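You operate a simulated robot arm through the tools that you are given. There is no shell and no other tool.

Carry out the task below with a simulated robot arm. There is one attempt and no reset: what you move stays moved.

## Task
Line the hinged box, shut it, crease the lid fold with the bar.
Fine: the liner lies flat in the box; the crease runs the whole fold; the bar goes back where it lay. Set down upright: creasing bar.

Only the result counts: the job must be done as asked and must still hold three seconds after the hand-in. Knocking over, shifting, dropping, spilling or breaking anything else fails it. Lids that push on must go on centred and level and be pressed home; caps that screw on are set level and turned clockwise until they are tight. Flat cloth is picked up by pressing the open fingertips on it (5 to 10 N) and closing them slowly along it; thin cloth reads only 2 to 8 mm in the jaws.

## Robot
A 7-joint arm with a fingered hand, fixed in place. Base frame: the origin is on the floor under the middle of its stand, x ahead of it, y to its left, z up; the work surface is at about z = 900. Units: mm, degrees, N and s.
With the tool pointing down near the work surface it reaches from about 320 to 720 mm from the base axis. Its first joint turns from -166.0 to 166.0 degrees. Payload 4 kg.
Tool frame: the origin (TCP) lies between the finger pads and is the grasp point; the fingertips stand 26 mm ahead of it; z points along the fingers, y is the line along which they close. The gripper opens to 148 mm; its body begins 73 mm behind the TCP. The gripper is a hand of 3 fingers: y runs from the thumb to the fingers, the wrist lies at [0, 0, -239] in the tool frame, and closing takes about 1.5 s.
Orientation is told as [roll, pitch, yaw] about the base's x, y, z axes, in that order, counted from this pose: with the fingers straight down and closing along the base's y, the tool's x points along the base's -x, its y along +y and its z along -z.

## Interface
- The arm moves only by the tool apply_moves. Its argument "steps" is a list that holds one entry, the list of rows, each a list of 6 numbers: the turn, a rotation vector about the tool's x, y, z in units of 120 degrees (1.0 is 120 degrees), then the shift along the tool's x, y, z in units of 300 mm (1.0 is 300 mm). In form: [[[ax, ay, az, x, y, z], ...]]. A call has 1 to 20 rows; each row is the pose to reach, as a shift and turn from the pose commanded when the call began, along the tool's axes at that moment. "claw" is the opening, from 0 (shut) to 1 (fully open), set as the call begins (left out, the last holds). A call with a number of a shift or a turn outside -1 to 1 is refused whole. Each row takes 0.2 s and may step no farther than 50 mm and 8.6 degrees from the row before; otherwise, or with a gripper value out of range, the whole call is refused. A pose out of reach is approached as far as the arm can. The call stops where the force on the tool passes 40 N (or 10 N more than at its start, if that is more) or the arm is blocked; 0.2 s more then pass. The fingers move at their own pace (about 72 mm/s each) and stop on an object; they squeeze with about 26 N. The grip force told is the motor's: it shows also when the fingers shut on nothing. Time passes only in rows, and 0.2 s behind the last, so rows that repeat a pose let the fingers close. The reply holds the time, the measured pose of the TCP, the force on the tool along the base axes, the opening and the grip force, in the units named above and with some noise, with the torque about the TCP (base axes, N m) and any sound that the robot's microphone picked up.
- Cameras (640 x 400 px; columns grow to the right, rows downward): "scene" is fixed at [50.1, 652.1, 1651.2]; the picture's right is [-0.98, -0.18, 0.00], its down [-0.16, 0.90, -0.41] and it looks along [0.07, -0.41, -0.91] (base axes); focal length 233 px, centre (320, 200). "wrist" rides on the gripper at [68, -39, -90] in the tool frame; the picture's right is [0.50, 0.87, 0.00], its down [-0.66, 0.38, -0.65] and it looks along [-0.57, 0.33, 0.76] (tool axes); focal length 222 px, centre (320, 200). There is no depth. A picture from a camera that has moved, and an enlarged one, comes with that camera's place and axes in the base frame and with its lens.
- snapshot(camera): a new picture of that camera. It takes no simulated time.
- raise_lower(by): slides the trunk up (or, below 0, down) by that many mm; the arm rides with it, the base frame stays. It gives what a move gives, with no picture.
- finger_targets(finger1, finger2, thumb_bend): sets how far each is bent, from 0 (flat) to 100 (curled in); at 30 the hand is open as for a grip, at 70 the pads meet at the TCP. One left out holds its place. A second passes; each finger stops where it meets its share of the squeeze, and holds until it gets a number again. A gripper value or a shape takes the hand back. It gives what a move gives, with no picture; readings hold the bend of each and the force on the fingers (four entries, about 0 where the hand has none), thumb and palm.
- set_grasp(shape): the hand has 3 fingers and takes this shape, open, in about a second: jaw (thumb against the fingers, like two jaws); tri (thumb and two fingers); tip (a fingertip pinch); poke (one finger out to press); point (the index stretched); flat (the hand flat); cup (the hand cupped); fist (a fist). The gripper value then closes the fingers along that shape, each until it touches; the sizes above hold for jaw. It gives what a move gives, with no picture.
- enlarge(camera, box): a new picture of the part [left, top, right, bottom] of that camera's present view, enlarged. It takes no simulated time.
- close_job(): hands the job in; it is judged then, once.

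Places have to be worked out from the pictures, the camera data and where the tool is seen. Open the gripper and draw the arm clear of the work before you hand the job in, unless the task says otherwise.

The tools are called as a command line: name --argument value ..., lists and objects as JSON in quotes. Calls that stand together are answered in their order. apply_moves: Moves the arm, as the interface text tells. Its arguments: {"type":"object","properties":{"steps":{"type":"array","items":{"type":"array","items":{"type":"array","items":{"type":"number"}}}},"claw":{"type":"number"}},"required":["steps"]} The other tools are called the same way: raise_lower (by) moves the trunk up or down; set_grasp (shape) gives the hand a shape; finger_targets (finger1, finger2, thumb_bend) moves the fingers one by one; snapshot (camera) takes a picture; enlarge (camera, box) takes an enlarged picture of a part of a camera's view; close_job () hands the job in.

At the start:

```text
t: 0.0
eef_pos: [54.0, 391.2, 1380.0]
tool_rot: [0.1, 0.0, 0.0]
wrist_force: [0.1, 0.0, -0.6]
wrist_torque: [-0.01, -0.05, 0.01]
opening: 147.7
grip_force: 0.0
shape: jaw
bend: [30.0, 30.0, 30.0]
finger forces: [0.1, 0.0, 0.0, 0.1, 0.0, 0.0]
trunk travel left (down, up): [-564.0, 26.0]
```

scene: 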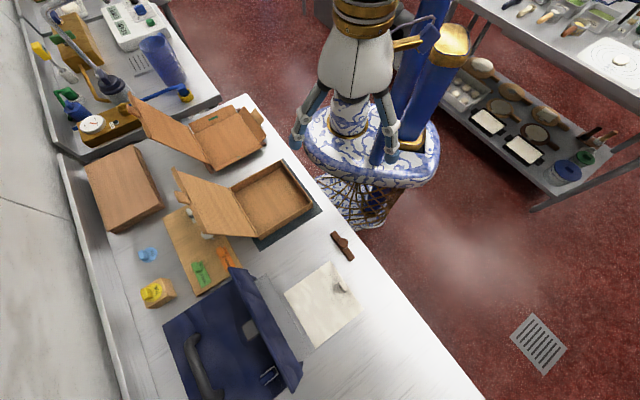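
wrist: 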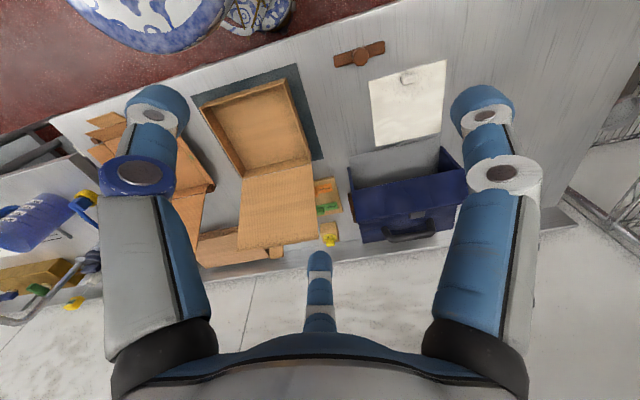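

I'll start by looking closely at the work area: the box, the liner sheet and the bar.

enlarge --camera "scene" --box '[160, 140, 400, 290]'

enlarge --camera "scene" --box '[260, 220, 380, 295]'

enlarge --camera "wrist" --box '[180, 30, 480, 260]'

```text
2.67 times, centred on (280, 215) of scene
camera zoom: at [50.1, 652.1, 1651.2], right [-0.98, -0.18, 0.0], down [-0.16, 0.9, -0.41], along [0.07, -0.41, -0.91], focal length 621 px, centre (427, 160)
```

zoom: 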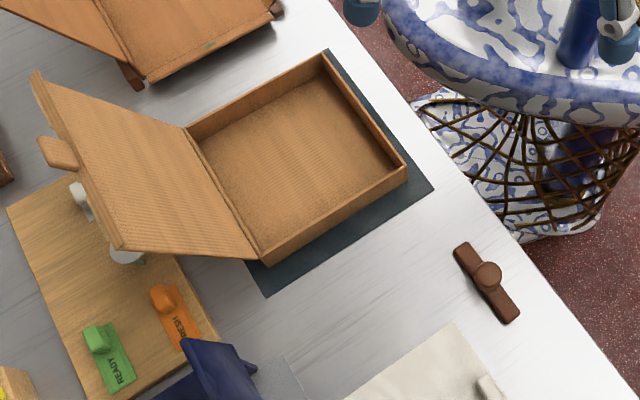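

```text
5.33 times, centred on (320, 258) of scene
camera zoom: at [50.1, 652.1, 1651.2], right [-0.98, -0.18, 0.0], down [-0.16, 0.9, -0.41], along [0.07, -0.41, -0.91], focal length 1241 px, centre (320, -107)
```

zoom: 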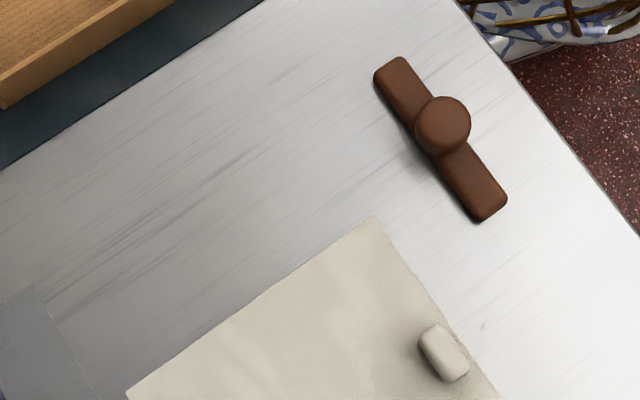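

```text
1.74 times, centred on (330, 145) of wrist
camera zoom: at [-12.5, 351.7, 1469.2], right [-0.5, 0.87, 0.0], down [0.66, 0.38, 0.65], along [0.57, 0.33, -0.76], focal length 386 px, centre (303, 296)
```

zoom: 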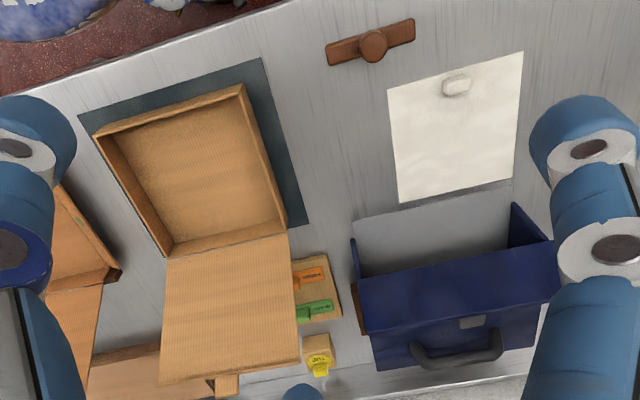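

The box (about 200 mm square) stands on the dark mat around (271, 347) with its lid leaning back. The liner is at about (46, 640) with a tab on its front edge, and the bar is at about (8, 466). First I'll close the hand in free air to see how its fingers move.

apply_moves --steps '[[[0, 0, 0, 0, 0, 0], [0, 0, 0, 0, 0, 0], [0, 0, 0, 0, 0, 0], [0, 0, 0, 0, 0, 0], [0, 0, 0, 0, 0, 0], [0, 0, 0, 0, 0, 0], [0, 0, 0, 0, 0, 0], [0, 0, 0, 0, 0, 0]]]' --claw 0.2

snapshot --camera "wrist"

enlarge --camera "scene" --box '[270, 20, 450, 170]'

```text
t: 1.8
eef_pos: [53.7, 392.1, 1379.5]
tool_rot: [0.1, 0.1, -0.1]
wrist_force: [-0.4, 0.0, 0.3]
wrist_torque: [0.01, 0.04, -0.01]
opening: 29.8
grip_force: 0.1
shape: jaw
bend: [75.0, 75.0, 70.0]
finger forces: [0.0, 0.0, 0.0, 0.1, 0.0, 0.1]
trunk travel left (down, up): [-564.0, 26.0]
```

```text
taken
camera wrist: at [-12.5, 351.7, 1469.2], right [-0.5, 0.87, 0.0], down [0.66, 0.38, 0.65], along [0.57, 0.33, -0.76], focal length 222 px, centre (320, 200)
```

wrist: 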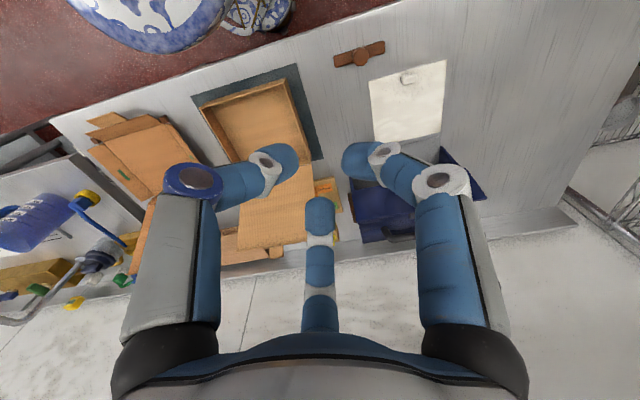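

```text
2.67 times, centred on (360, 95) of scene
camera zoom: at [50.1, 652.1, 1651.2], right [-0.98, -0.18, 0.0], down [-0.16, 0.9, -0.41], along [0.07, -0.41, -0.91], focal length 621 px, centre (213, 480)
```

zoom: 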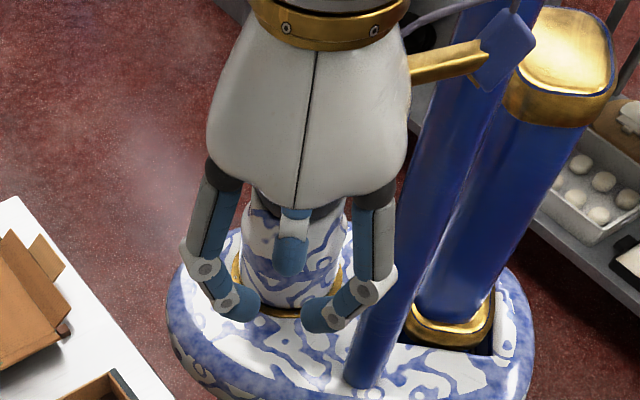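

The hand is a three-finger centric gripper with a thumb at −y and fingers at ±30°. I'll check the fully closed state and the other shapes.

apply_moves --steps '[[[0, 0, 0, 0, 0, 0], [0, 0, 0, 0, 0, 0], [0, 0, 0, 0, 0, 0], [0, 0, 0, 0, 0, 0]]]' --claw 0.0

snapshot --camera "wrist"

set_grasp --shape "tip"

snapshot --camera "wrist"

set_grasp --shape "tri"

snapshot --camera "wrist"

```text
t: 2.8
eef_pos: [55.2, 391.5, 1380.0]
tool_rot: [0.1, 0.1, 0.1]
wrist_force: [0.3, 0.4, -0.5]
wrist_torque: [-0.03, -0.01, 0.0]
opening: 0.0
grip_force: 25.9
shape: jaw
bend: [70.0, 70.0, 70.0]
finger forces: [0.1, 0.1, 0.0, 0.1, 0.0, 0.0]
trunk travel left (down, up): [-564.0, 26.0]
```

```text
taken
camera wrist: at [-12.5, 351.7, 1469.2], right [-0.5, 0.87, 0.0], down [0.66, 0.38, 0.65], along [0.57, 0.33, -0.76], focal length 222 px, centre (320, 200)
```

wrist: 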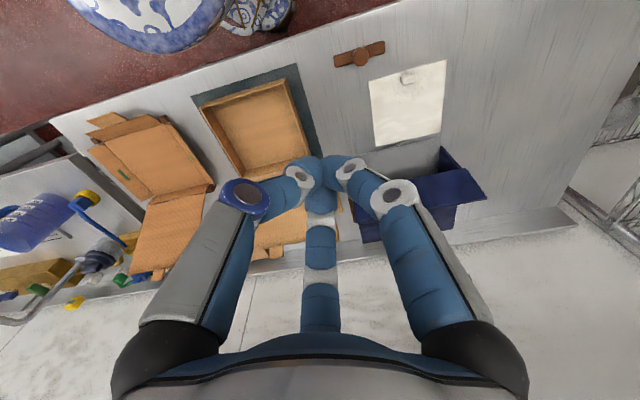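

```text
t: 3.7
eef_pos: [53.6, 391.5, 1379.8]
tool_rot: [0.1, 0.1, 0.1]
wrist_force: [-0.2, -0.1, 0.0]
wrist_torque: [-0.02, -0.04, 0.01]
opening: 148.1
grip_force: 0.1
shape: tip
bend: [30.0, 30.0, 30.0]
finger forces: [0.1, 0.1, 0.0, 0.0, 0.1, 0.1]
trunk travel left (down, up): [-564.0, 26.0]
```

```text
taken
camera wrist: at [-12.5, 351.7, 1469.2], right [-0.5, 0.87, 0.0], down [0.66, 0.38, 0.65], along [0.57, 0.33, -0.76], focal length 222 px, centre (320, 200)
```

wrist: 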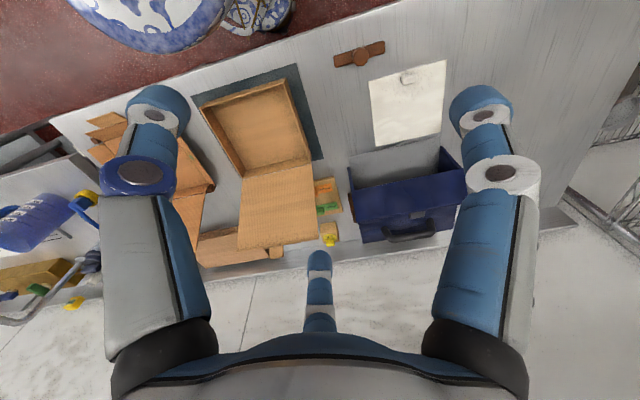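

```text
t: 4.6
eef_pos: [55.6, 392.4, 1380.1]
tool_rot: [0.1, 0.0, 0.1]
wrist_force: [-0.9, -0.4, 0.8]
wrist_torque: [0.03, 0.02, 0.03]
opening: 147.8
grip_force: 0.0
shape: tri
bend: [30.0, 30.0, 30.0]
finger forces: [0.0, 0.0, 0.0, 0.1, 0.0, 0.0]
trunk travel left (down, up): [-564.0, 26.0]
```

```text
taken
camera wrist: at [-12.5, 351.7, 1469.2], right [-0.5, 0.87, 0.0], down [0.66, 0.38, 0.65], along [0.57, 0.33, -0.76], focal length 222 px, centre (320, 200)
```

wrist: 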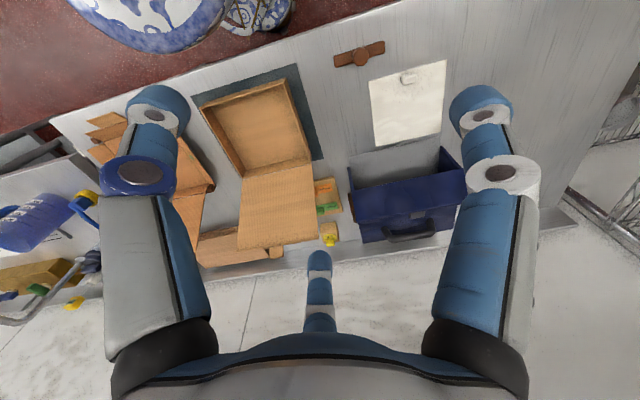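

The finger geometry is clear, so I'll go back to the jaw shape. Then I'll move above the liner tab at about (-10, 583), turning the tool so y points away from the robot, square to the bench (yaw −45°).

set_grasp --shape "jaw"

apply_moves --steps '[[[0, 0, 0.0375, 0.0213, 0.064, 0.06], [0, 0, 0.075, 0.0427, 0.128, 0.12], [0, 0, 0.1125, 0.064, 0.192, 0.18], [0, 0, 0.15, 0.0853, 0.256, 0.24], [0, 0, 0.1875, 0.1067, 0.32, 0.3], [0, 0, 0.225, 0.128, 0.384, 0.36], [0, 0, 0.2625, 0.1493, 0.448, 0.42], [0, 0, 0.3, 0.1707, 0.512, 0.48], [0, 0, 0.3375, 0.192, 0.576, 0.54], [0, 0, 0.375, 0.2133, 0.64, 0.6]]]' --claw 1.0

snapshot --camera "wrist"

snapshot --camera "scene"

```text
t: 5.5
eef_pos: [55.0, 392.1, 1380.7]
tool_rot: [0.2, 0.0, 0.0]
wrist_force: [-0.2, 0.1, -1.0]
wrist_torque: [0.02, 0.01, 0.0]
opening: 148.1
grip_force: 0.0
shape: jaw
bend: [30.0, 30.0, 30.0]
finger forces: [0.1, 0.0, 0.0, 0.0, 0.0, 0.0]
trunk travel left (down, up): [-564.0, 26.0]
```

```text
t: 7.7
eef_pos: [-9.4, 586.1, 1198.2]
tool_rot: [-0.1, 0.0, -45.1]
wrist_force: [-1.2, -1.0, -0.1]
wrist_torque: [-0.01, -0.02, -0.01]
opening: 147.9
grip_force: 0.2
shape: jaw
bend: [30.0, 30.0, 30.0]
finger forces: [0.0, 0.0, 0.1, 0.0, 0.0, 0.1]
trunk travel left (down, up): [-564.0, 26.0]
```

```text
taken
camera wrist: at [-84.5, 604.5, 1287.6], right [0.26, 0.97, 0.0], down [0.73, -0.2, 0.65], along [0.63, -0.17, -0.76], focal length 222 px, centre (320, 200)
```

wrist: 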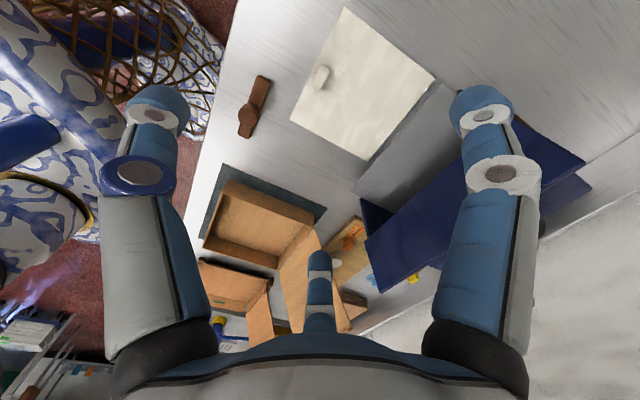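

```text
taken
```

scene: 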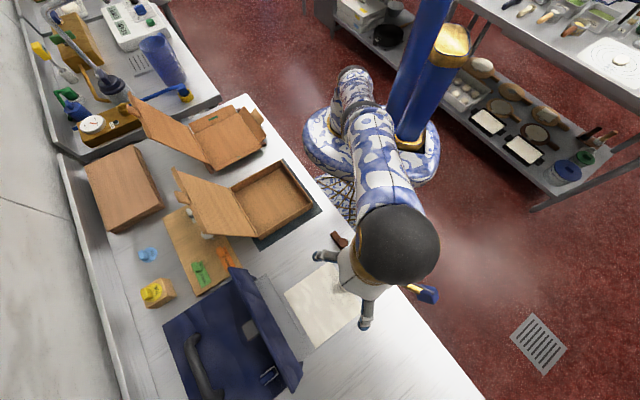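

The arm sits correctly above the tab. I'll zoom the wrist camera in on the tab, liner and bar to fix their positions.

enlarge --camera "wrist" --box '[280, 0, 440, 100]'

enlarge --camera "wrist" --box '[200, 60, 360, 160]'

enlarge --camera "wrist" --box '[190, 150, 350, 250]'

```text
4.00 times, centred on (360, 50) of wrist
camera zoom: at [-84.5, 604.5, 1287.6], right [0.26, 0.97, 0.0], down [0.73, -0.2, 0.65], along [0.63, -0.17, -0.76], focal length 888 px, centre (160, 800)
```

zoom: 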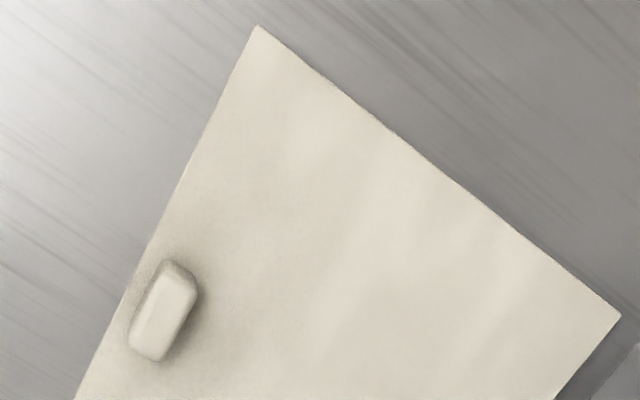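

```text
4.00 times, centred on (280, 110) of wrist
camera zoom: at [-84.5, 604.5, 1287.6], right [0.26, 0.97, 0.0], down [0.73, -0.2, 0.65], along [0.63, -0.17, -0.76], focal length 888 px, centre (480, 560)
```

zoom: 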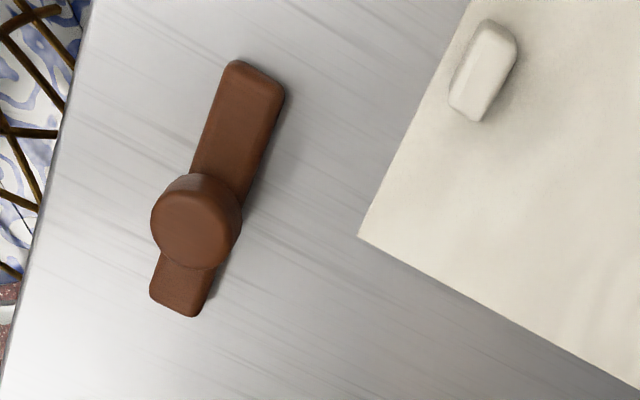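

```text
4.00 times, centred on (270, 200) of wrist
camera zoom: at [-84.5, 604.5, 1287.6], right [0.26, 0.97, 0.0], down [0.73, -0.2, 0.65], along [0.63, -0.17, -0.76], focal length 888 px, centre (520, 200)
```

zoom: 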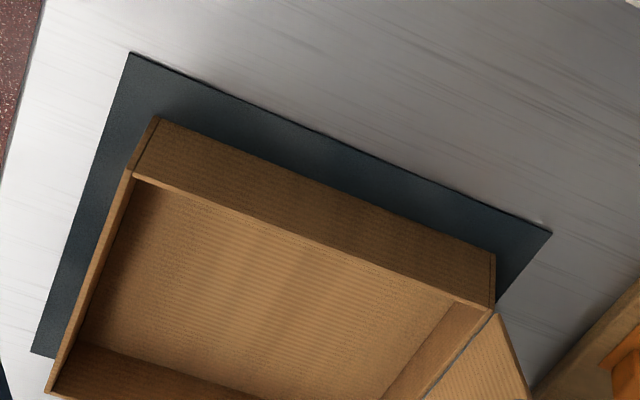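

The liner is about 170 mm square with its tab at (-7.5, 585), and the box rim is at z≈950. Near the front wall, having the thumb on the far side gives the best clearance. I'll turn the hand toward yaw +135° and check that the wrist allows it.

apply_moves --steps '[[[0, 0, -0.0667, 0, 0, 0], [0, 0, -0.1333, 0, 0, 0], [0, 0, -0.2, 0, 0, 0], [0, 0, -0.2667, 0, 0, 0], [0, 0, -0.3333, 0, 0, 0], [0, 0, -0.4, 0, 0, 0], [0, 0, -0.4667, 0, 0, 0], [0, 0, -0.5333, 0, 0, 0], [0, 0, -0.6, 0, 0, 0], [0, 0, -0.6667, 0, 0, 0], [0, 0, -0.7333, 0, 0, 0], [0, 0, -0.8, 0, 0, 0], [0, 0, -0.8667, 0, 0, 0], [0, 0, -0.9333, 0, 0, 0], [0, 0, -1.0, 0, 0, 0]]]'

apply_moves --steps '[[[0, 0, -0.0625, 0, 0, 0], [0, 0, -0.125, 0, 0, 0], [0, 0, -0.1875, 0, 0, 0], [0, 0, -0.25, 0, 0, 0], [0, 0, -0.3125, 0, 0, 0], [0, 0, -0.375, 0, 0, 0], [0, 0, -0.4375, 0, 0, 0], [0, 0, -0.5, 0, 0, 0]]]'

snapshot --camera "wrist"

```text
t: 10.9
eef_pos: [-9.3, 584.2, 1199.3]
tool_rot: [0.0, -0.2, 75.2]
wrist_force: [-0.2, 0.0, 0.6]
wrist_torque: [-0.04, -0.03, 0.0]
opening: 148.1
grip_force: 0.1
shape: jaw
bend: [30.0, 30.0, 30.0]
finger forces: [0.1, 0.0, 0.1, 0.0, 0.0, 0.0]
trunk travel left (down, up): [-564.0, 26.0]
```

```text
t: 12.7
eef_pos: [-10.2, 584.2, 1201.0]
tool_rot: [-0.1, -0.1, 135.1]
wrist_force: [0.6, 0.0, -0.3]
wrist_torque: [0.01, 0.01, -0.01]
opening: 148.0
grip_force: 0.1
shape: jaw
bend: [30.0, 30.0, 30.0]
finger forces: [0.1, 0.0, 0.1, 0.0, 0.1, 0.1]
trunk travel left (down, up): [-564.0, 26.0]
```

```text
taken
camera wrist: at [66.5, 562.6, 1289.3], right [-0.26, -0.97, 0.0], down [-0.73, 0.19, 0.65], along [-0.63, 0.17, -0.76], focal length 222 px, centre (320, 200)
```

wrist: 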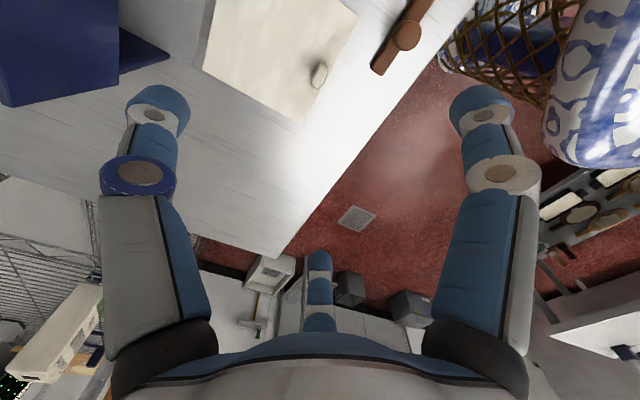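

Yaw 135° is reachable. I'll measure the tab again from this view before descending.

enlarge --camera "wrist" --box '[270, 30, 390, 105]'

enlarge --camera "wrist" --box '[350, 0, 470, 75]'

```text
5.33 times, centred on (330, 68) of wrist
camera zoom: at [66.5, 562.6, 1289.3], right [-0.26, -0.97, 0.0], down [-0.73, 0.19, 0.65], along [-0.63, 0.17, -0.76], focal length 1185 px, centre (267, 907)
```

zoom: 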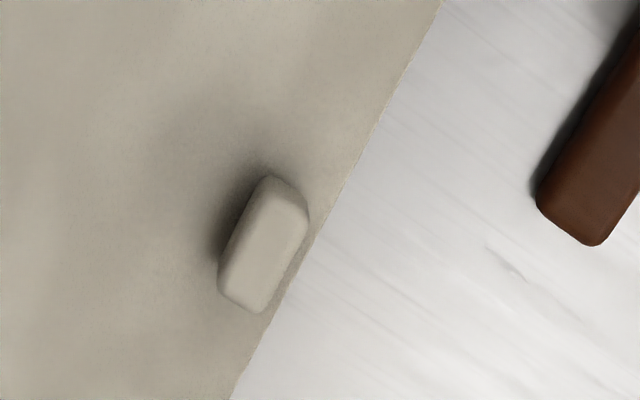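

```text
5.33 times, centred on (410, 38) of wrist
camera zoom: at [66.5, 562.6, 1289.3], right [-0.26, -0.97, 0.0], down [-0.73, 0.19, 0.65], along [-0.63, 0.17, -0.76], focal length 1185 px, centre (-160, 1067)
```

zoom: 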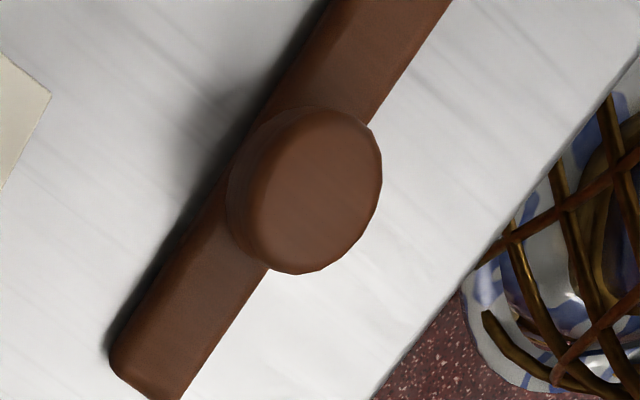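

The tab centre is at about (-8, 584) with its top near z≈913. I'll descend straight above it to TCP z≈960 with the hand half open, then check.

apply_moves --steps '[[[0, 0, 0, 0, -0.001, 0.1], [0, 0, 0, 0, -0.0035, 0.22], [0, 0, 0, 0, -0.0035, 0.34], [0, 0, 0, 0, -0.0035, 0.46], [0, 0, 0, 0, -0.0035, 0.58], [0, 0, 0, 0, -0.0035, 0.69], [0, 0, 0, 0, -0.0035, 0.77], [0, 0, 0, 0, -0.0035, 0.8], [0, 0, 0, 0, -0.0035, 0.8]]]' --claw 0.45

snapshot --camera "wrist"

enlarge --camera "wrist" --box '[200, 80, 440, 230]'

enlarge --camera "scene" --box '[260, 200, 420, 340]'

```text
t: 14.7
eef_pos: [-9.0, 585.3, 960.3]
tool_rot: [0.0, -0.1, 135.0]
wrist_force: [0.0, 0.4, -0.3]
wrist_torque: [0.01, 0.0, 0.0]
opening: 67.1
grip_force: 0.1
shape: jaw
bend: [39.0, 39.0, 70.0]
finger forces: [0.0, 0.0, 0.0, 0.0, 0.0, 0.0]
trunk travel left (down, up): [-564.0, 26.0]
```

```text
taken
camera wrist: at [67.2, 564.6, 1049.6], right [-0.26, -0.97, 0.0], down [-0.73, 0.2, 0.65], along [-0.63, 0.17, -0.76], focal length 222 px, centre (320, 200)
```

wrist: 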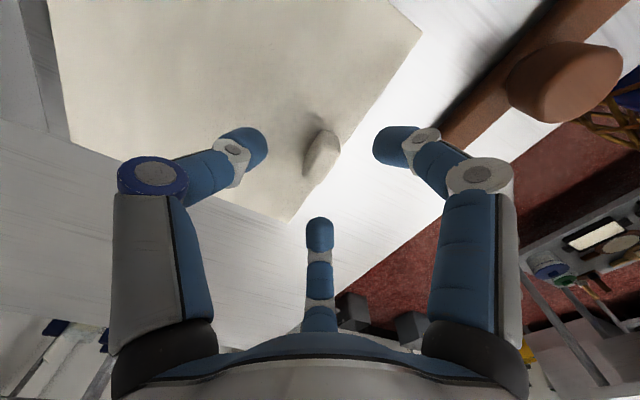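

```text
2.67 times, centred on (320, 155) of wrist
camera zoom: at [67.2, 564.6, 1049.6], right [-0.26, -0.97, 0.0], down [-0.73, 0.2, 0.65], along [-0.63, 0.17, -0.76], focal length 592 px, centre (320, 320)
```

zoom: 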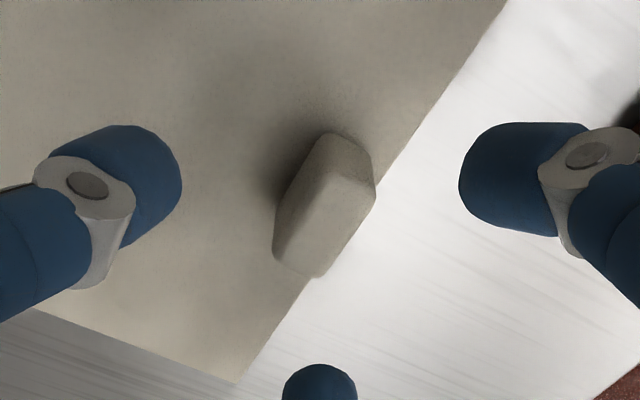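

```text
2.86 times, centred on (340, 270) of scene
camera zoom: at [50.1, 652.1, 1651.2], right [-0.98, -0.18, 0.0], down [-0.16, 0.9, -0.41], along [0.07, -0.41, -0.91], focal length 665 px, centre (263, 0)
```

zoom: 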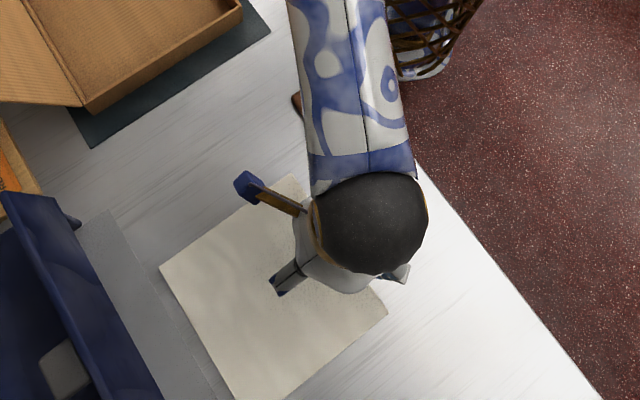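

The tab sits right under the TCP. I'll descend to TCP z≈930, with the tips just above the liner, and then close slowly on the tab.

apply_moves --steps '[[[0, 0, 0, 0, 0, 0.04], [0, 0, 0, 0, 0, 0.07], [0, 0, 0, 0, 0, 0.09], [0, 0, 0, 0, 0, 0.1], [0, 0, 0, 0, 0, 0.1]]]' --claw 0.35

enlarge --camera "wrist" --box '[200, 80, 440, 230]'

```text
t: 15.9
eef_pos: [-9.5, 585.8, 929.6]
tool_rot: [-0.1, -0.2, 135.0]
wrist_force: [-0.1, 0.8, -0.5]
wrist_torque: [0.02, 0.02, 0.02]
opening: 52.4
grip_force: 0.1
shape: jaw
bend: [77.0, 77.0, 70.0]
finger forces: [0.4, 0.1, 0.0, 0.0, 0.0, 0.0]
trunk travel left (down, up): [-564.0, 26.0]
```

```text
2.67 times, centred on (320, 155) of wrist
camera zoom: at [67.3, 564.6, 1019.8], right [-0.26, -0.97, 0.0], down [-0.73, 0.2, 0.65], along [-0.63, 0.17, -0.76], focal length 592 px, centre (320, 320)
```

zoom: 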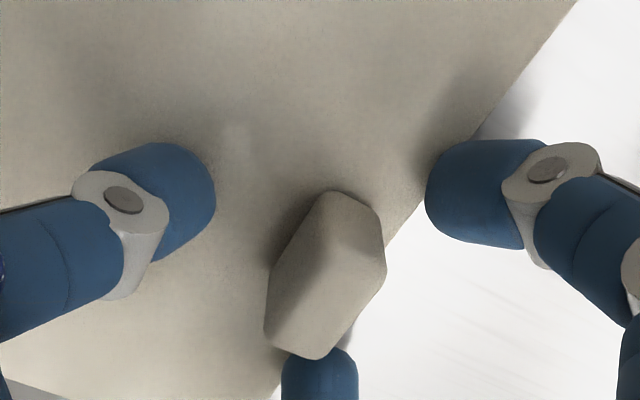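

The tips are at liner level and surround the tab. I'll close gently.

apply_moves --steps '[[[0, 0, 0, 0, 0, 0], [0, 0, 0, 0, 0, 0], [0, 0, 0, 0, 0, 0], [0, 0, 0, 0, 0, 0], [0, 0, 0, 0, 0, 0], [0, 0, 0, 0, 0, 0], [0, 0, 0, 0, 0, 0]]]' --claw 0.0

enlarge --camera "wrist" --box '[200, 80, 440, 230]'

```text
t: 17.5
eef_pos: [-7.6, 585.3, 929.8]
tool_rot: [0.0, -0.1, 135.0]
wrist_force: [-0.2, -0.5, -0.5]
wrist_torque: [0.02, -0.02, -0.01]
opening: 20.1
grip_force: 25.6
shape: jaw
bend: [76.0, 75.0, 70.0]
finger forces: [21.5, 21.9, 0.0, 0.0, 25.4, 0.0]
trunk travel left (down, up): [-564.0, 26.0]
```

```text
2.67 times, centred on (320, 155) of wrist
camera zoom: at [67.3, 564.5, 1019.8], right [-0.26, -0.97, 0.0], down [-0.73, 0.2, 0.65], along [-0.63, 0.17, -0.76], focal length 592 px, centre (320, 320)
```

zoom: 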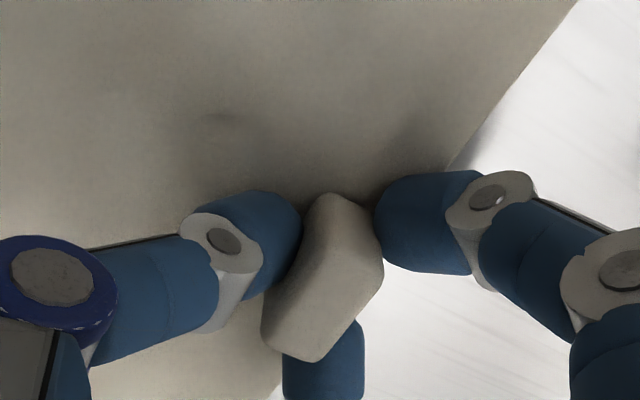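

All three digits are gripping the tab (opening 20 mm, about 25 N). I'll lift 60 mm slowly and watch how the liner behaves.

apply_moves --steps '[[[0, 0, 0, 0, 0, -0.02], [0, 0, 0, 0, 0, -0.05], [0, 0, 0, 0, 0, -0.09], [0, 0, 0, 0, 0, -0.13], [0, 0, 0, 0, 0, -0.17], [0, 0, 0, 0, 0, -0.2], [0, 0, 0, 0, 0, -0.2]]]'

snapshot --camera "wrist"

snapshot --camera "scene"

```text
t: 19.1
eef_pos: [-9.2, 585.9, 989.4]
tool_rot: [0.0, -0.1, 135.0]
wrist_force: [-0.4, -0.3, -0.7]
wrist_torque: [0.02, -0.02, 0.02]
opening: 19.9
grip_force: 25.5
shape: jaw
bend: [76.0, 75.0, 70.0]
finger forces: [20.9, 22.1, 0.0, 0.0, 24.8, 0.1]
trunk travel left (down, up): [-564.0, 26.0]
```

```text
taken
camera wrist: at [67.1, 564.5, 1079.4], right [-0.26, -0.97, 0.0], down [-0.73, 0.2, 0.65], along [-0.63, 0.17, -0.76], focal length 222 px, centre (320, 200)
```

wrist: 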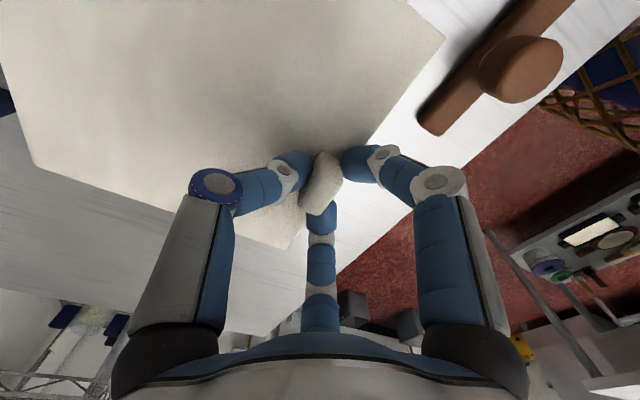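

```text
taken
```

scene: 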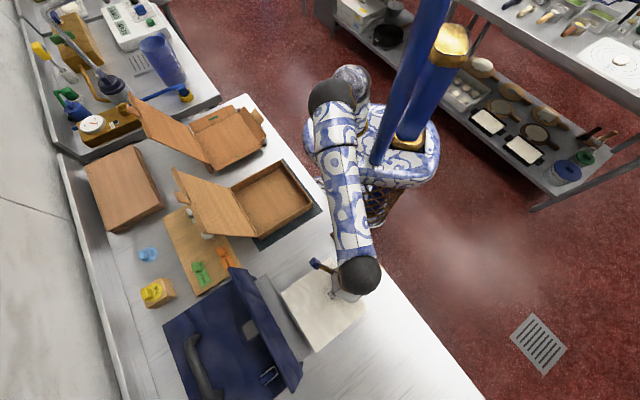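

The liner lifts as a rigid, level sheet. Before moving it I'll take close-ups of the box to pin down its inside walls.

enlarge --camera "scene" --box '[220, 155, 330, 245]'

enlarge --camera "scene" --box '[160, 155, 270, 245]'

```text
4.44 times, centred on (275, 200) of scene
camera zoom: at [50.1, 652.1, 1651.2], right [-0.98, -0.18, 0.0], down [-0.16, 0.9, -0.41], along [0.07, -0.41, -0.91], focal length 1034 px, centre (520, 200)
```

zoom: 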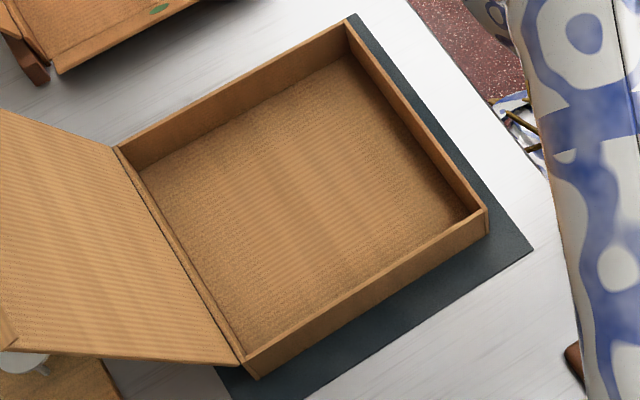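

```text
4.44 times, centred on (215, 200) of scene
camera zoom: at [50.1, 652.1, 1651.2], right [-0.98, -0.18, 0.0], down [-0.16, 0.9, -0.41], along [0.07, -0.41, -0.91], focal length 1034 px, centre (787, 200)
```

zoom: 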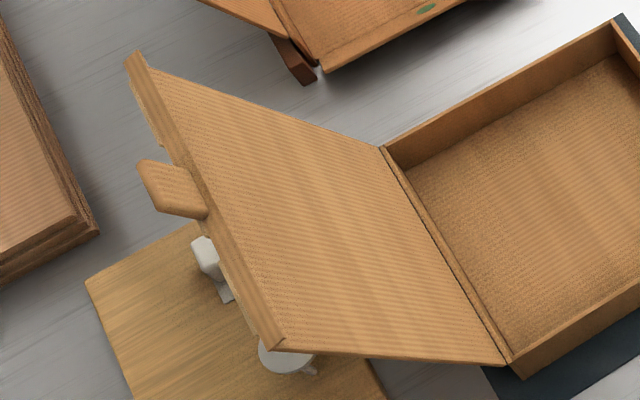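

The box inside runs from u≈-41 to 151 and n≈343 to 536 in bench axes. With the fingers upright, the near fingers would brush the front wall when the liner is fully lowered. I'll set the liner back down and re-grip it with the hand leaning 15° away from the robot.

apply_moves --steps '[[[0, 0, 0, 0, 0, 0.04], [0, 0, 0, 0, 0, 0.08], [0, 0, 0, 0, 0, 0.12], [0, 0, 0, 0, 0, 0.155], [0, 0, 0, 0, 0, 0.18], [0, 0, 0, 0, 0, 0.193], [0, 0, 0, 0, 0, 0.199], [0, 0, 0, 0, 0, 0.199]]]'

apply_moves --steps '[[[0, 0, 0, 0, 0, 0], [0, 0, 0, 0, 0, 0], [0, 0, 0, 0, 0, 0], [0, 0, 0, 0, 0, 0]]]' --claw 0.32

enlarge --camera "wrist" --box '[200, 80, 440, 230]'

```text
t: 20.9
eef_pos: [-9.0, 585.2, 930.1]
tool_rot: [0.1, -0.1, 135.0]
wrist_force: [-1.4, -1.5, 2.9]
wrist_torque: [0.22, -0.21, 0.0]
opening: 18.1
grip_force: 26.2
shape: jaw
bend: [77.0, 76.0, 70.0]
finger forces: [16.8, 21.9, 0.0, 0.0, 33.2, 0.0]
trunk travel left (down, up): [-564.0, 26.0]
```

```text
t: 21.9
eef_pos: [-8.4, 586.4, 929.5]
tool_rot: [0.0, -0.1, 134.9]
wrist_force: [0.3, 0.3, 0.5]
wrist_torque: [-0.02, 0.02, -0.01]
opening: 46.8
grip_force: 0.1
shape: jaw
bend: [77.0, 77.0, 70.0]
finger forces: [0.0, 0.4, 0.0, 0.0, 0.1, 0.1]
trunk travel left (down, up): [-564.0, 26.0]
```

```text
2.67 times, centred on (320, 155) of wrist
camera zoom: at [67.0, 564.3, 1019.4], right [-0.26, -0.97, 0.0], down [-0.73, 0.2, 0.65], along [-0.63, 0.17, -0.76], focal length 592 px, centre (320, 320)
```

zoom: 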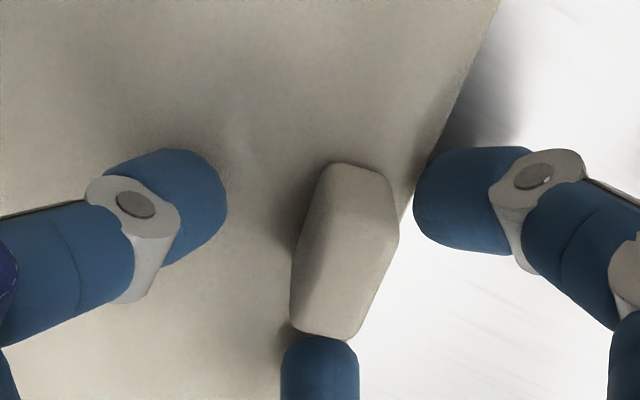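

The liner appears to have turned slightly around the tab. I'll go up a little and check its pose.

apply_moves --steps '[[[0, 0, 0, 0, 0, -0.05], [0, 0, 0, 0, 0, -0.15], [0, 0, 0, 0, 0, -0.3], [0, 0, 0, 0, 0, -0.45], [0, 0, 0, 0, 0, -0.55], [0, 0, 0, 0, 0, -0.55]]]'

snapshot --camera "wrist"

enlarge --camera "scene" --box '[260, 230, 400, 370]'

```text
t: 23.3
eef_pos: [-9.5, 587.2, 1095.7]
tool_rot: [0.0, -0.1, 135.0]
wrist_force: [-0.3, 0.2, 1.3]
wrist_torque: [-0.02, 0.0, -0.02]
opening: 46.9
grip_force: 0.0
shape: jaw
bend: [77.0, 77.0, 70.0]
finger forces: [0.0, 0.0, 0.0, 0.0, 0.0, 0.1]
trunk travel left (down, up): [-564.0, 26.0]
```

```text
taken
camera wrist: at [66.3, 565.7, 1185.4], right [-0.26, -0.97, 0.0], down [-0.73, 0.2, 0.65], along [-0.63, 0.17, -0.76], focal length 222 px, centre (320, 200)
```

wrist: 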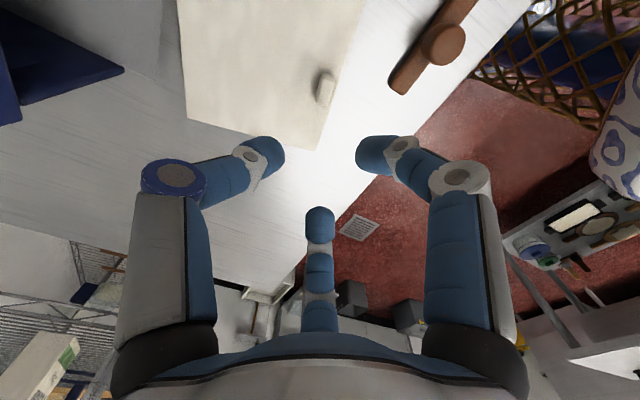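

```text
2.86 times, centred on (330, 300) of scene
camera zoom: at [50.1, 652.1, 1651.2], right [-0.98, -0.18, 0.0], down [-0.16, 0.9, -0.41], along [0.07, -0.41, -0.91], focal length 665 px, centre (291, -86)
```

zoom: 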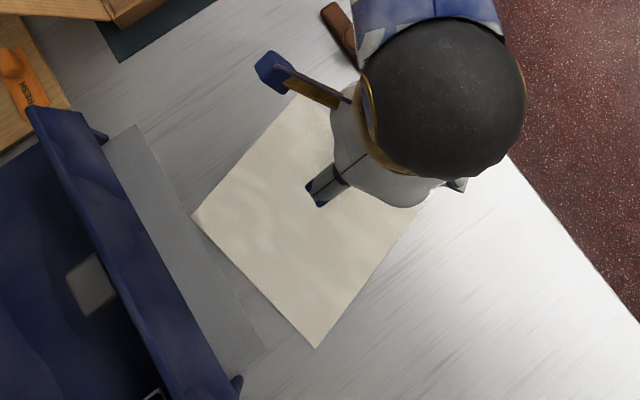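

I'll measure the liner's new pose from the wrist view.

enlarge --camera "wrist" --box '[170, 0, 390, 160]'

```text
2.50 times, centred on (280, 80) of wrist
camera zoom: at [66.3, 565.7, 1185.4], right [-0.26, -0.97, 0.0], down [-0.73, 0.2, 0.65], along [-0.63, 0.17, -0.76], focal length 555 px, centre (420, 500)
```

zoom: 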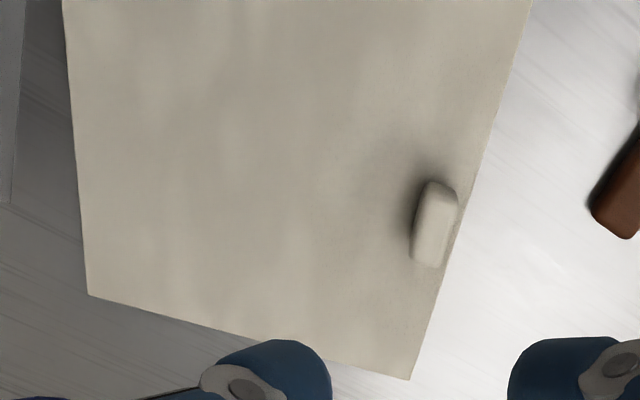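

The liner is now turned about 13.5° (its tab at about (-3.5, 577.5)), probably because it touched down while still gripped. Next time I'll release just above contact. I'll re-align with the tab by turning the hand 13.5° and leaning it 15°, approaching to TCP z≈975 for a look.

apply_moves --steps '[[[-0.0249, 0.0029, -0.0224, 0.0058, -0.003, 0.08], [-0.0498, 0.0059, -0.0448, 0.0117, -0.006, 0.16], [-0.0746, 0.0088, -0.0671, 0.0175, -0.0091, 0.24], [-0.0995, 0.0118, -0.0895, 0.0234, -0.0121, 0.32], [-0.1244, 0.0147, -0.1119, 0.0292, -0.0151, 0.4], [-0.1244, 0.0147, -0.1119, 0.0292, -0.0151, 0.4]]]'

snapshot --camera "wrist"

enlarge --camera "wrist" --box '[200, 80, 440, 230]'

```text
t: 24.7
eef_pos: [3.6, 583.0, 976.9]
tool_rot: [14.9, -0.1, 148.5]
wrist_force: [-0.2, 0.2, 0.7]
wrist_torque: [0.0, -0.03, 0.0]
opening: 47.0
grip_force: 0.1
shape: jaw
bend: [77.0, 77.0, 70.0]
finger forces: [0.0, 0.0, 0.0, 0.0, 0.0, 0.1]
trunk travel left (down, up): [-564.0, 26.0]
```

```text
taken
camera wrist: at [91.4, 597.9, 1052.8], right [-0.01, -0.97, 0.22], down [-0.66, 0.17, 0.73], along [-0.75, -0.14, -0.65], focal length 222 px, centre (320, 200)
```

wrist: 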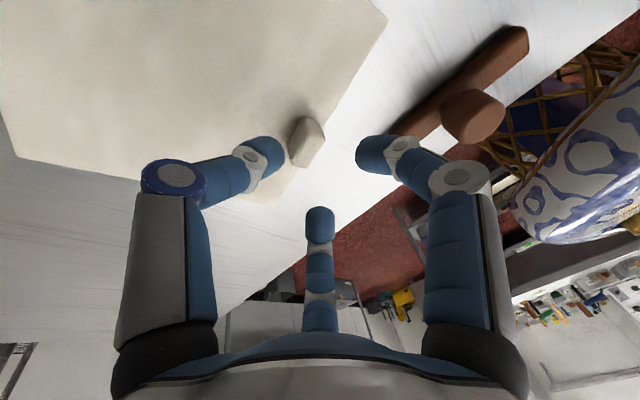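

```text
2.67 times, centred on (320, 155) of wrist
camera zoom: at [91.4, 597.9, 1052.8], right [-0.01, -0.97, 0.22], down [-0.66, 0.17, 0.73], along [-0.75, -0.14, -0.65], focal length 592 px, centre (320, 320)
```

zoom: 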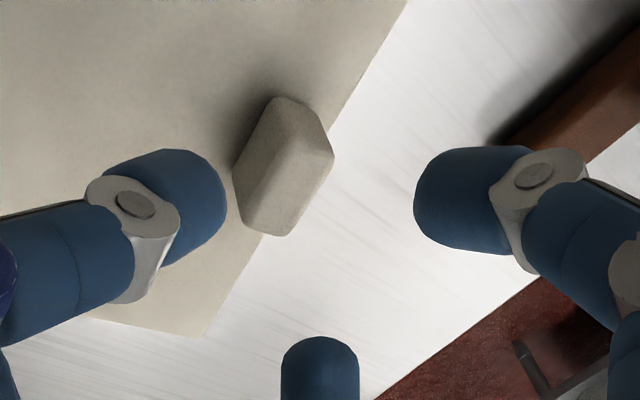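

The tips should shift about 3 mm to centre on the tab. I'll descend along the vertical to TCP z≈935 and look.

apply_moves --steps '[[[0, 0, 0, -0.0031, -0.0116, 0.0441], [0, 0, 0, -0.0063, -0.0231, 0.0881], [0, 0, 0, -0.0085, -0.031, 0.118], [0, 0, 0, -0.0094, -0.0347, 0.1322], [0, 0, 0, -0.0094, -0.0347, 0.1322]]]'

enlarge --camera "wrist" --box '[200, 80, 440, 230]'

```text
t: 25.9
eef_pos: [-0.6, 583.3, 936.1]
tool_rot: [14.9, -0.2, 148.5]
wrist_force: [0.1, 0.9, 7.7]
wrist_torque: [0.24, -0.09, 0.04]
opening: 47.7
grip_force: 0.0
shape: jaw
bend: [77.0, 77.0, 69.0]
finger forces: [0.1, 0.0, 0.0, 0.1, 8.6, 0.0]
trunk travel left (down, up): [-564.0, 26.0]
```

```text
2.67 times, centred on (320, 155) of wrist
camera zoom: at [88.3, 598.6, 1012.2], right [-0.01, -0.98, 0.22], down [-0.66, 0.17, 0.73], along [-0.75, -0.14, -0.65], focal length 592 px, centre (320, 320)
```

zoom: 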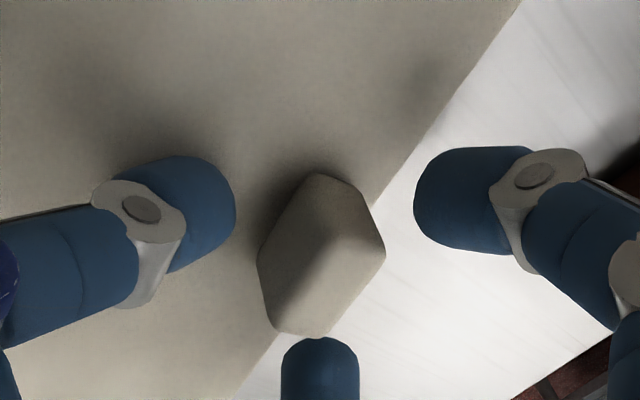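

The thumb tip just touches the liner (8.6 N). I'll raise 3 mm, narrow the opening to about 30 mm, then lower again and check for light contact only.

apply_moves --steps '[[[0, 0, 0, 0, 0.0026, -0.0097], [0, 0, 0, 0, 0.0026, -0.0097], [0, 0, 0, 0, 0.0026, -0.0097], [0, 0, 0, 0, 0.0026, -0.0097]]]' --claw 0.22

enlarge --camera "wrist" --box '[200, 80, 440, 230]'

```text
t: 26.9
eef_pos: [-2.4, 582.9, 938.3]
tool_rot: [14.9, -0.2, 148.5]
wrist_force: [-0.4, 0.3, 0.8]
wrist_torque: [0.0, 0.01, -0.01]
opening: 33.0
grip_force: 0.1
shape: jaw
bend: [76.0, 76.0, 70.0]
finger forces: [0.0, 0.1, 0.1, 0.0, 0.1, 0.1]
trunk travel left (down, up): [-564.0, 26.0]
```

```text
2.67 times, centred on (320, 155) of wrist
camera zoom: at [88.2, 599.0, 1014.2], right [-0.01, -0.97, 0.22], down [-0.66, 0.17, 0.73], along [-0.75, -0.14, -0.65], focal length 592 px, centre (320, 320)
```

zoom: 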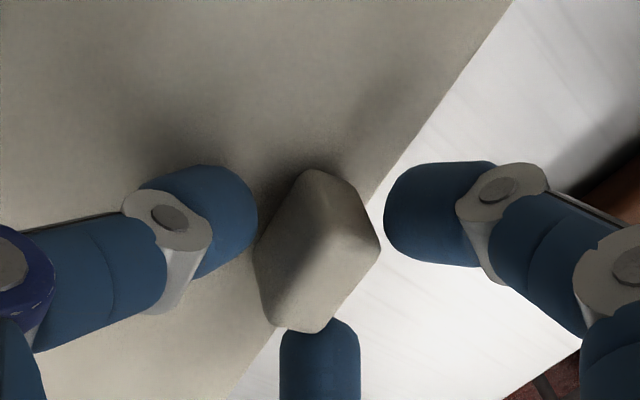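

Clear of contact now. I'll lower about 4 mm, then close in two slow stages.

apply_moves --steps '[[[0, 0, 0, 0, -0.0017, 0.0064], [0, 0, 0, 0, -0.0035, 0.0129], [0, 0, 0, 0, -0.0035, 0.0129]]]'

apply_moves --steps '[[[0, 0, 0, 0, 0, 0], [0, 0, 0, 0, 0, 0], [0, 0, 0, 0, 0, 0], [0, 0, 0, 0, 0, 0], [0, 0, 0, 0, 0, 0], [0, 0, 0, 0, 0, 0]]]' --claw 0.0

enlarge --camera "wrist" --box '[200, 80, 440, 230]'

```text
t: 27.7
eef_pos: [-2.2, 583.3, 933.8]
tool_rot: [14.9, 0.0, 148.5]
wrist_force: [0.2, 1.1, 6.2]
wrist_torque: [0.12, -0.05, 0.02]
opening: 32.8
grip_force: 0.0
shape: jaw
bend: [76.0, 76.0, 69.0]
finger forces: [0.1, 0.4, 0.1, 0.1, 6.1, 0.1]
trunk travel left (down, up): [-564.0, 26.0]
```

```text
t: 29.1
eef_pos: [-1.6, 583.1, 933.9]
tool_rot: [14.9, -0.1, 148.5]
wrist_force: [-0.4, 0.3, 1.8]
wrist_torque: [0.16, -0.13, 0.05]
opening: 22.5
grip_force: 26.1
shape: jaw
bend: [76.0, 76.0, 71.0]
finger forces: [21.3, 15.4, 0.0, 0.0, 25.2, 0.0]
trunk travel left (down, up): [-564.0, 26.0]
```

```text
2.67 times, centred on (320, 155) of wrist
camera zoom: at [88.7, 599.1, 1010.0], right [-0.01, -0.97, 0.22], down [-0.66, 0.17, 0.73], along [-0.75, -0.14, -0.65], focal length 592 px, centre (320, 320)
```

zoom: 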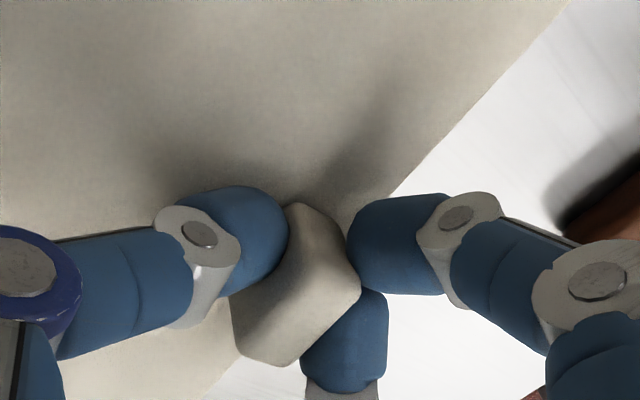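

Gripped at all three digits. I'll lift 50 mm slowly and measure the liner in the hand.

apply_moves --steps '[[[0, 0, 0, 0, 0.0026, -0.0097], [0, 0, 0, 0, 0.0086, -0.0322], [0, 0, 0, 0, 0.0173, -0.0644], [0, 0, 0, 0, 0.0259, -0.0966], [0, 0, 0, 0, 0.0345, -0.1288], [0, 0, 0, 0, 0.0431, -0.161], [0, 0, 0, 0, 0.0431, -0.161]]]'

snapshot --camera "wrist"

enlarge --camera "scene" --box '[260, 230, 400, 370]'

```text
t: 30.7
eef_pos: [-1.3, 584.0, 983.5]
tool_rot: [14.9, -0.1, 148.5]
wrist_force: [0.2, 0.3, 0.4]
wrist_torque: [0.01, 0.0, 0.0]
opening: 20.8
grip_force: 25.9
shape: jaw
bend: [76.0, 76.0, 71.0]
finger forces: [20.2, 16.3, 0.0, 0.1, 21.6, 0.1]
trunk travel left (down, up): [-564.0, 26.0]
```

```text
taken
camera wrist: at [88.0, 599.3, 1059.3], right [-0.01, -0.97, 0.22], down [-0.66, 0.17, 0.73], along [-0.75, -0.14, -0.65], focal length 222 px, centre (320, 200)
```

wrist: 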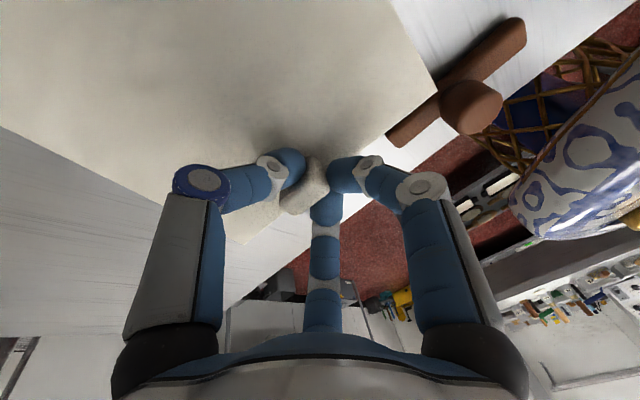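

```text
2.86 times, centred on (330, 300) of scene
camera zoom: at [50.1, 652.1, 1651.2], right [-0.98, -0.18, 0.0], down [-0.16, 0.9, -0.41], along [0.07, -0.41, -0.91], focal length 665 px, centre (291, -86)
```

zoom: 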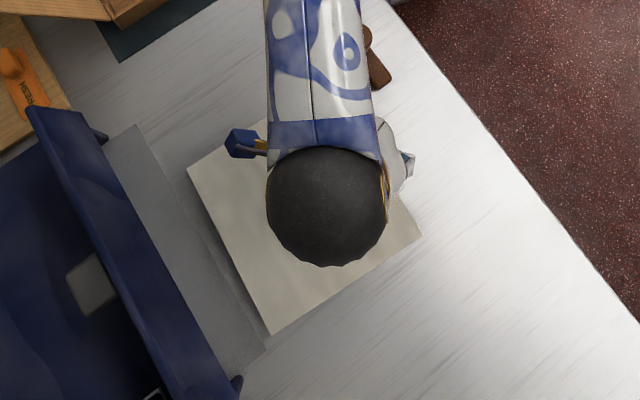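

The liner is level but swung about 18° in the grip, which would leave one finger too close to the front wall. I'll set it down by releasing about 2 mm above the bench, as a rehearsal of the gentle release, and then re-grip it better aligned.

apply_moves --steps '[[[0, 0, 0, 0, -0.0086, 0.0322], [0, 0, 0, 0, -0.0173, 0.0644], [0, 0, 0, 0, -0.0259, 0.0966], [0, 0, 0, 0, -0.0345, 0.1288], [0, 0, 0, 0, -0.0388, 0.1449], [0, 0, 0, 0, -0.0405, 0.1513], [0, 0, 0, 0, -0.0405, 0.1513], [0, 0, 0, 0, -0.0405, 0.1513]]]'

apply_moves --steps '[[[0, 0, 0, 0, 0, 0], [0, 0, 0, 0, 0, 0], [0, 0, 0, 0, 0, 0]]]' --claw 0.16

apply_moves --steps '[[[0, 0, 0, 0, 0, 0], [0, 0, 0, 0, 0, 0], [0, 0, 0, 0, 0, 0]]]' --claw 0.2

enlarge --camera "wrist" --box '[200, 80, 440, 230]'

```text
t: 32.5
eef_pos: [-3.0, 583.1, 937.0]
tool_rot: [14.9, -0.1, 148.5]
wrist_force: [-1.1, -0.7, 1.5]
wrist_torque: [0.21, -0.19, 0.0]
opening: 20.8
grip_force: 25.6
shape: jaw
bend: [75.0, 76.0, 71.0]
finger forces: [20.0, 19.4, 0.1, 0.0, 26.5, 0.0]
trunk travel left (down, up): [-564.0, 26.0]
```

```text
t: 33.3
eef_pos: [-2.6, 582.6, 936.2]
tool_rot: [14.9, -0.1, 148.5]
wrist_force: [0.1, 0.2, 0.1]
wrist_torque: [-0.01, -0.01, -0.01]
opening: 23.6
grip_force: 0.1
shape: jaw
bend: [75.0, 75.0, 70.0]
finger forces: [0.1, 0.1, 0.0, 0.0, 0.0, 0.0]
trunk travel left (down, up): [-564.0, 26.0]
```

```text
t: 34.1
eef_pos: [-3.3, 583.2, 936.7]
tool_rot: [14.9, -0.1, 148.5]
wrist_force: [-0.9, -0.4, -0.2]
wrist_torque: [0.0, -0.01, -0.05]
opening: 29.1
grip_force: 0.1
shape: jaw
bend: [75.0, 75.0, 70.0]
finger forces: [0.0, 0.0, 0.0, 0.0, 0.0, 0.0]
trunk travel left (down, up): [-564.0, 26.0]
```

```text
2.67 times, centred on (320, 155) of wrist
camera zoom: at [87.8, 598.5, 1012.6], right [-0.01, -0.97, 0.22], down [-0.66, 0.17, 0.73], along [-0.75, -0.14, -0.65], focal length 592 px, centre (320, 320)
```

zoom: 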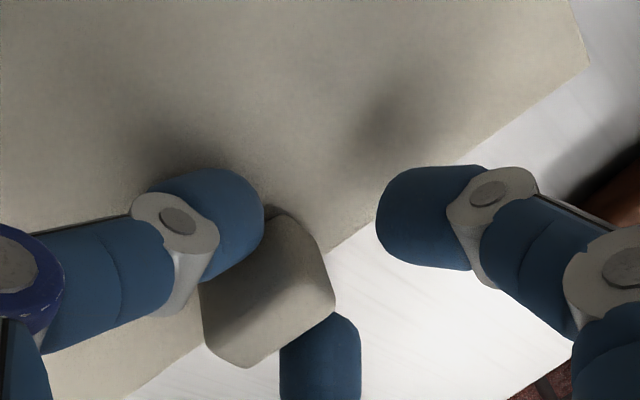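

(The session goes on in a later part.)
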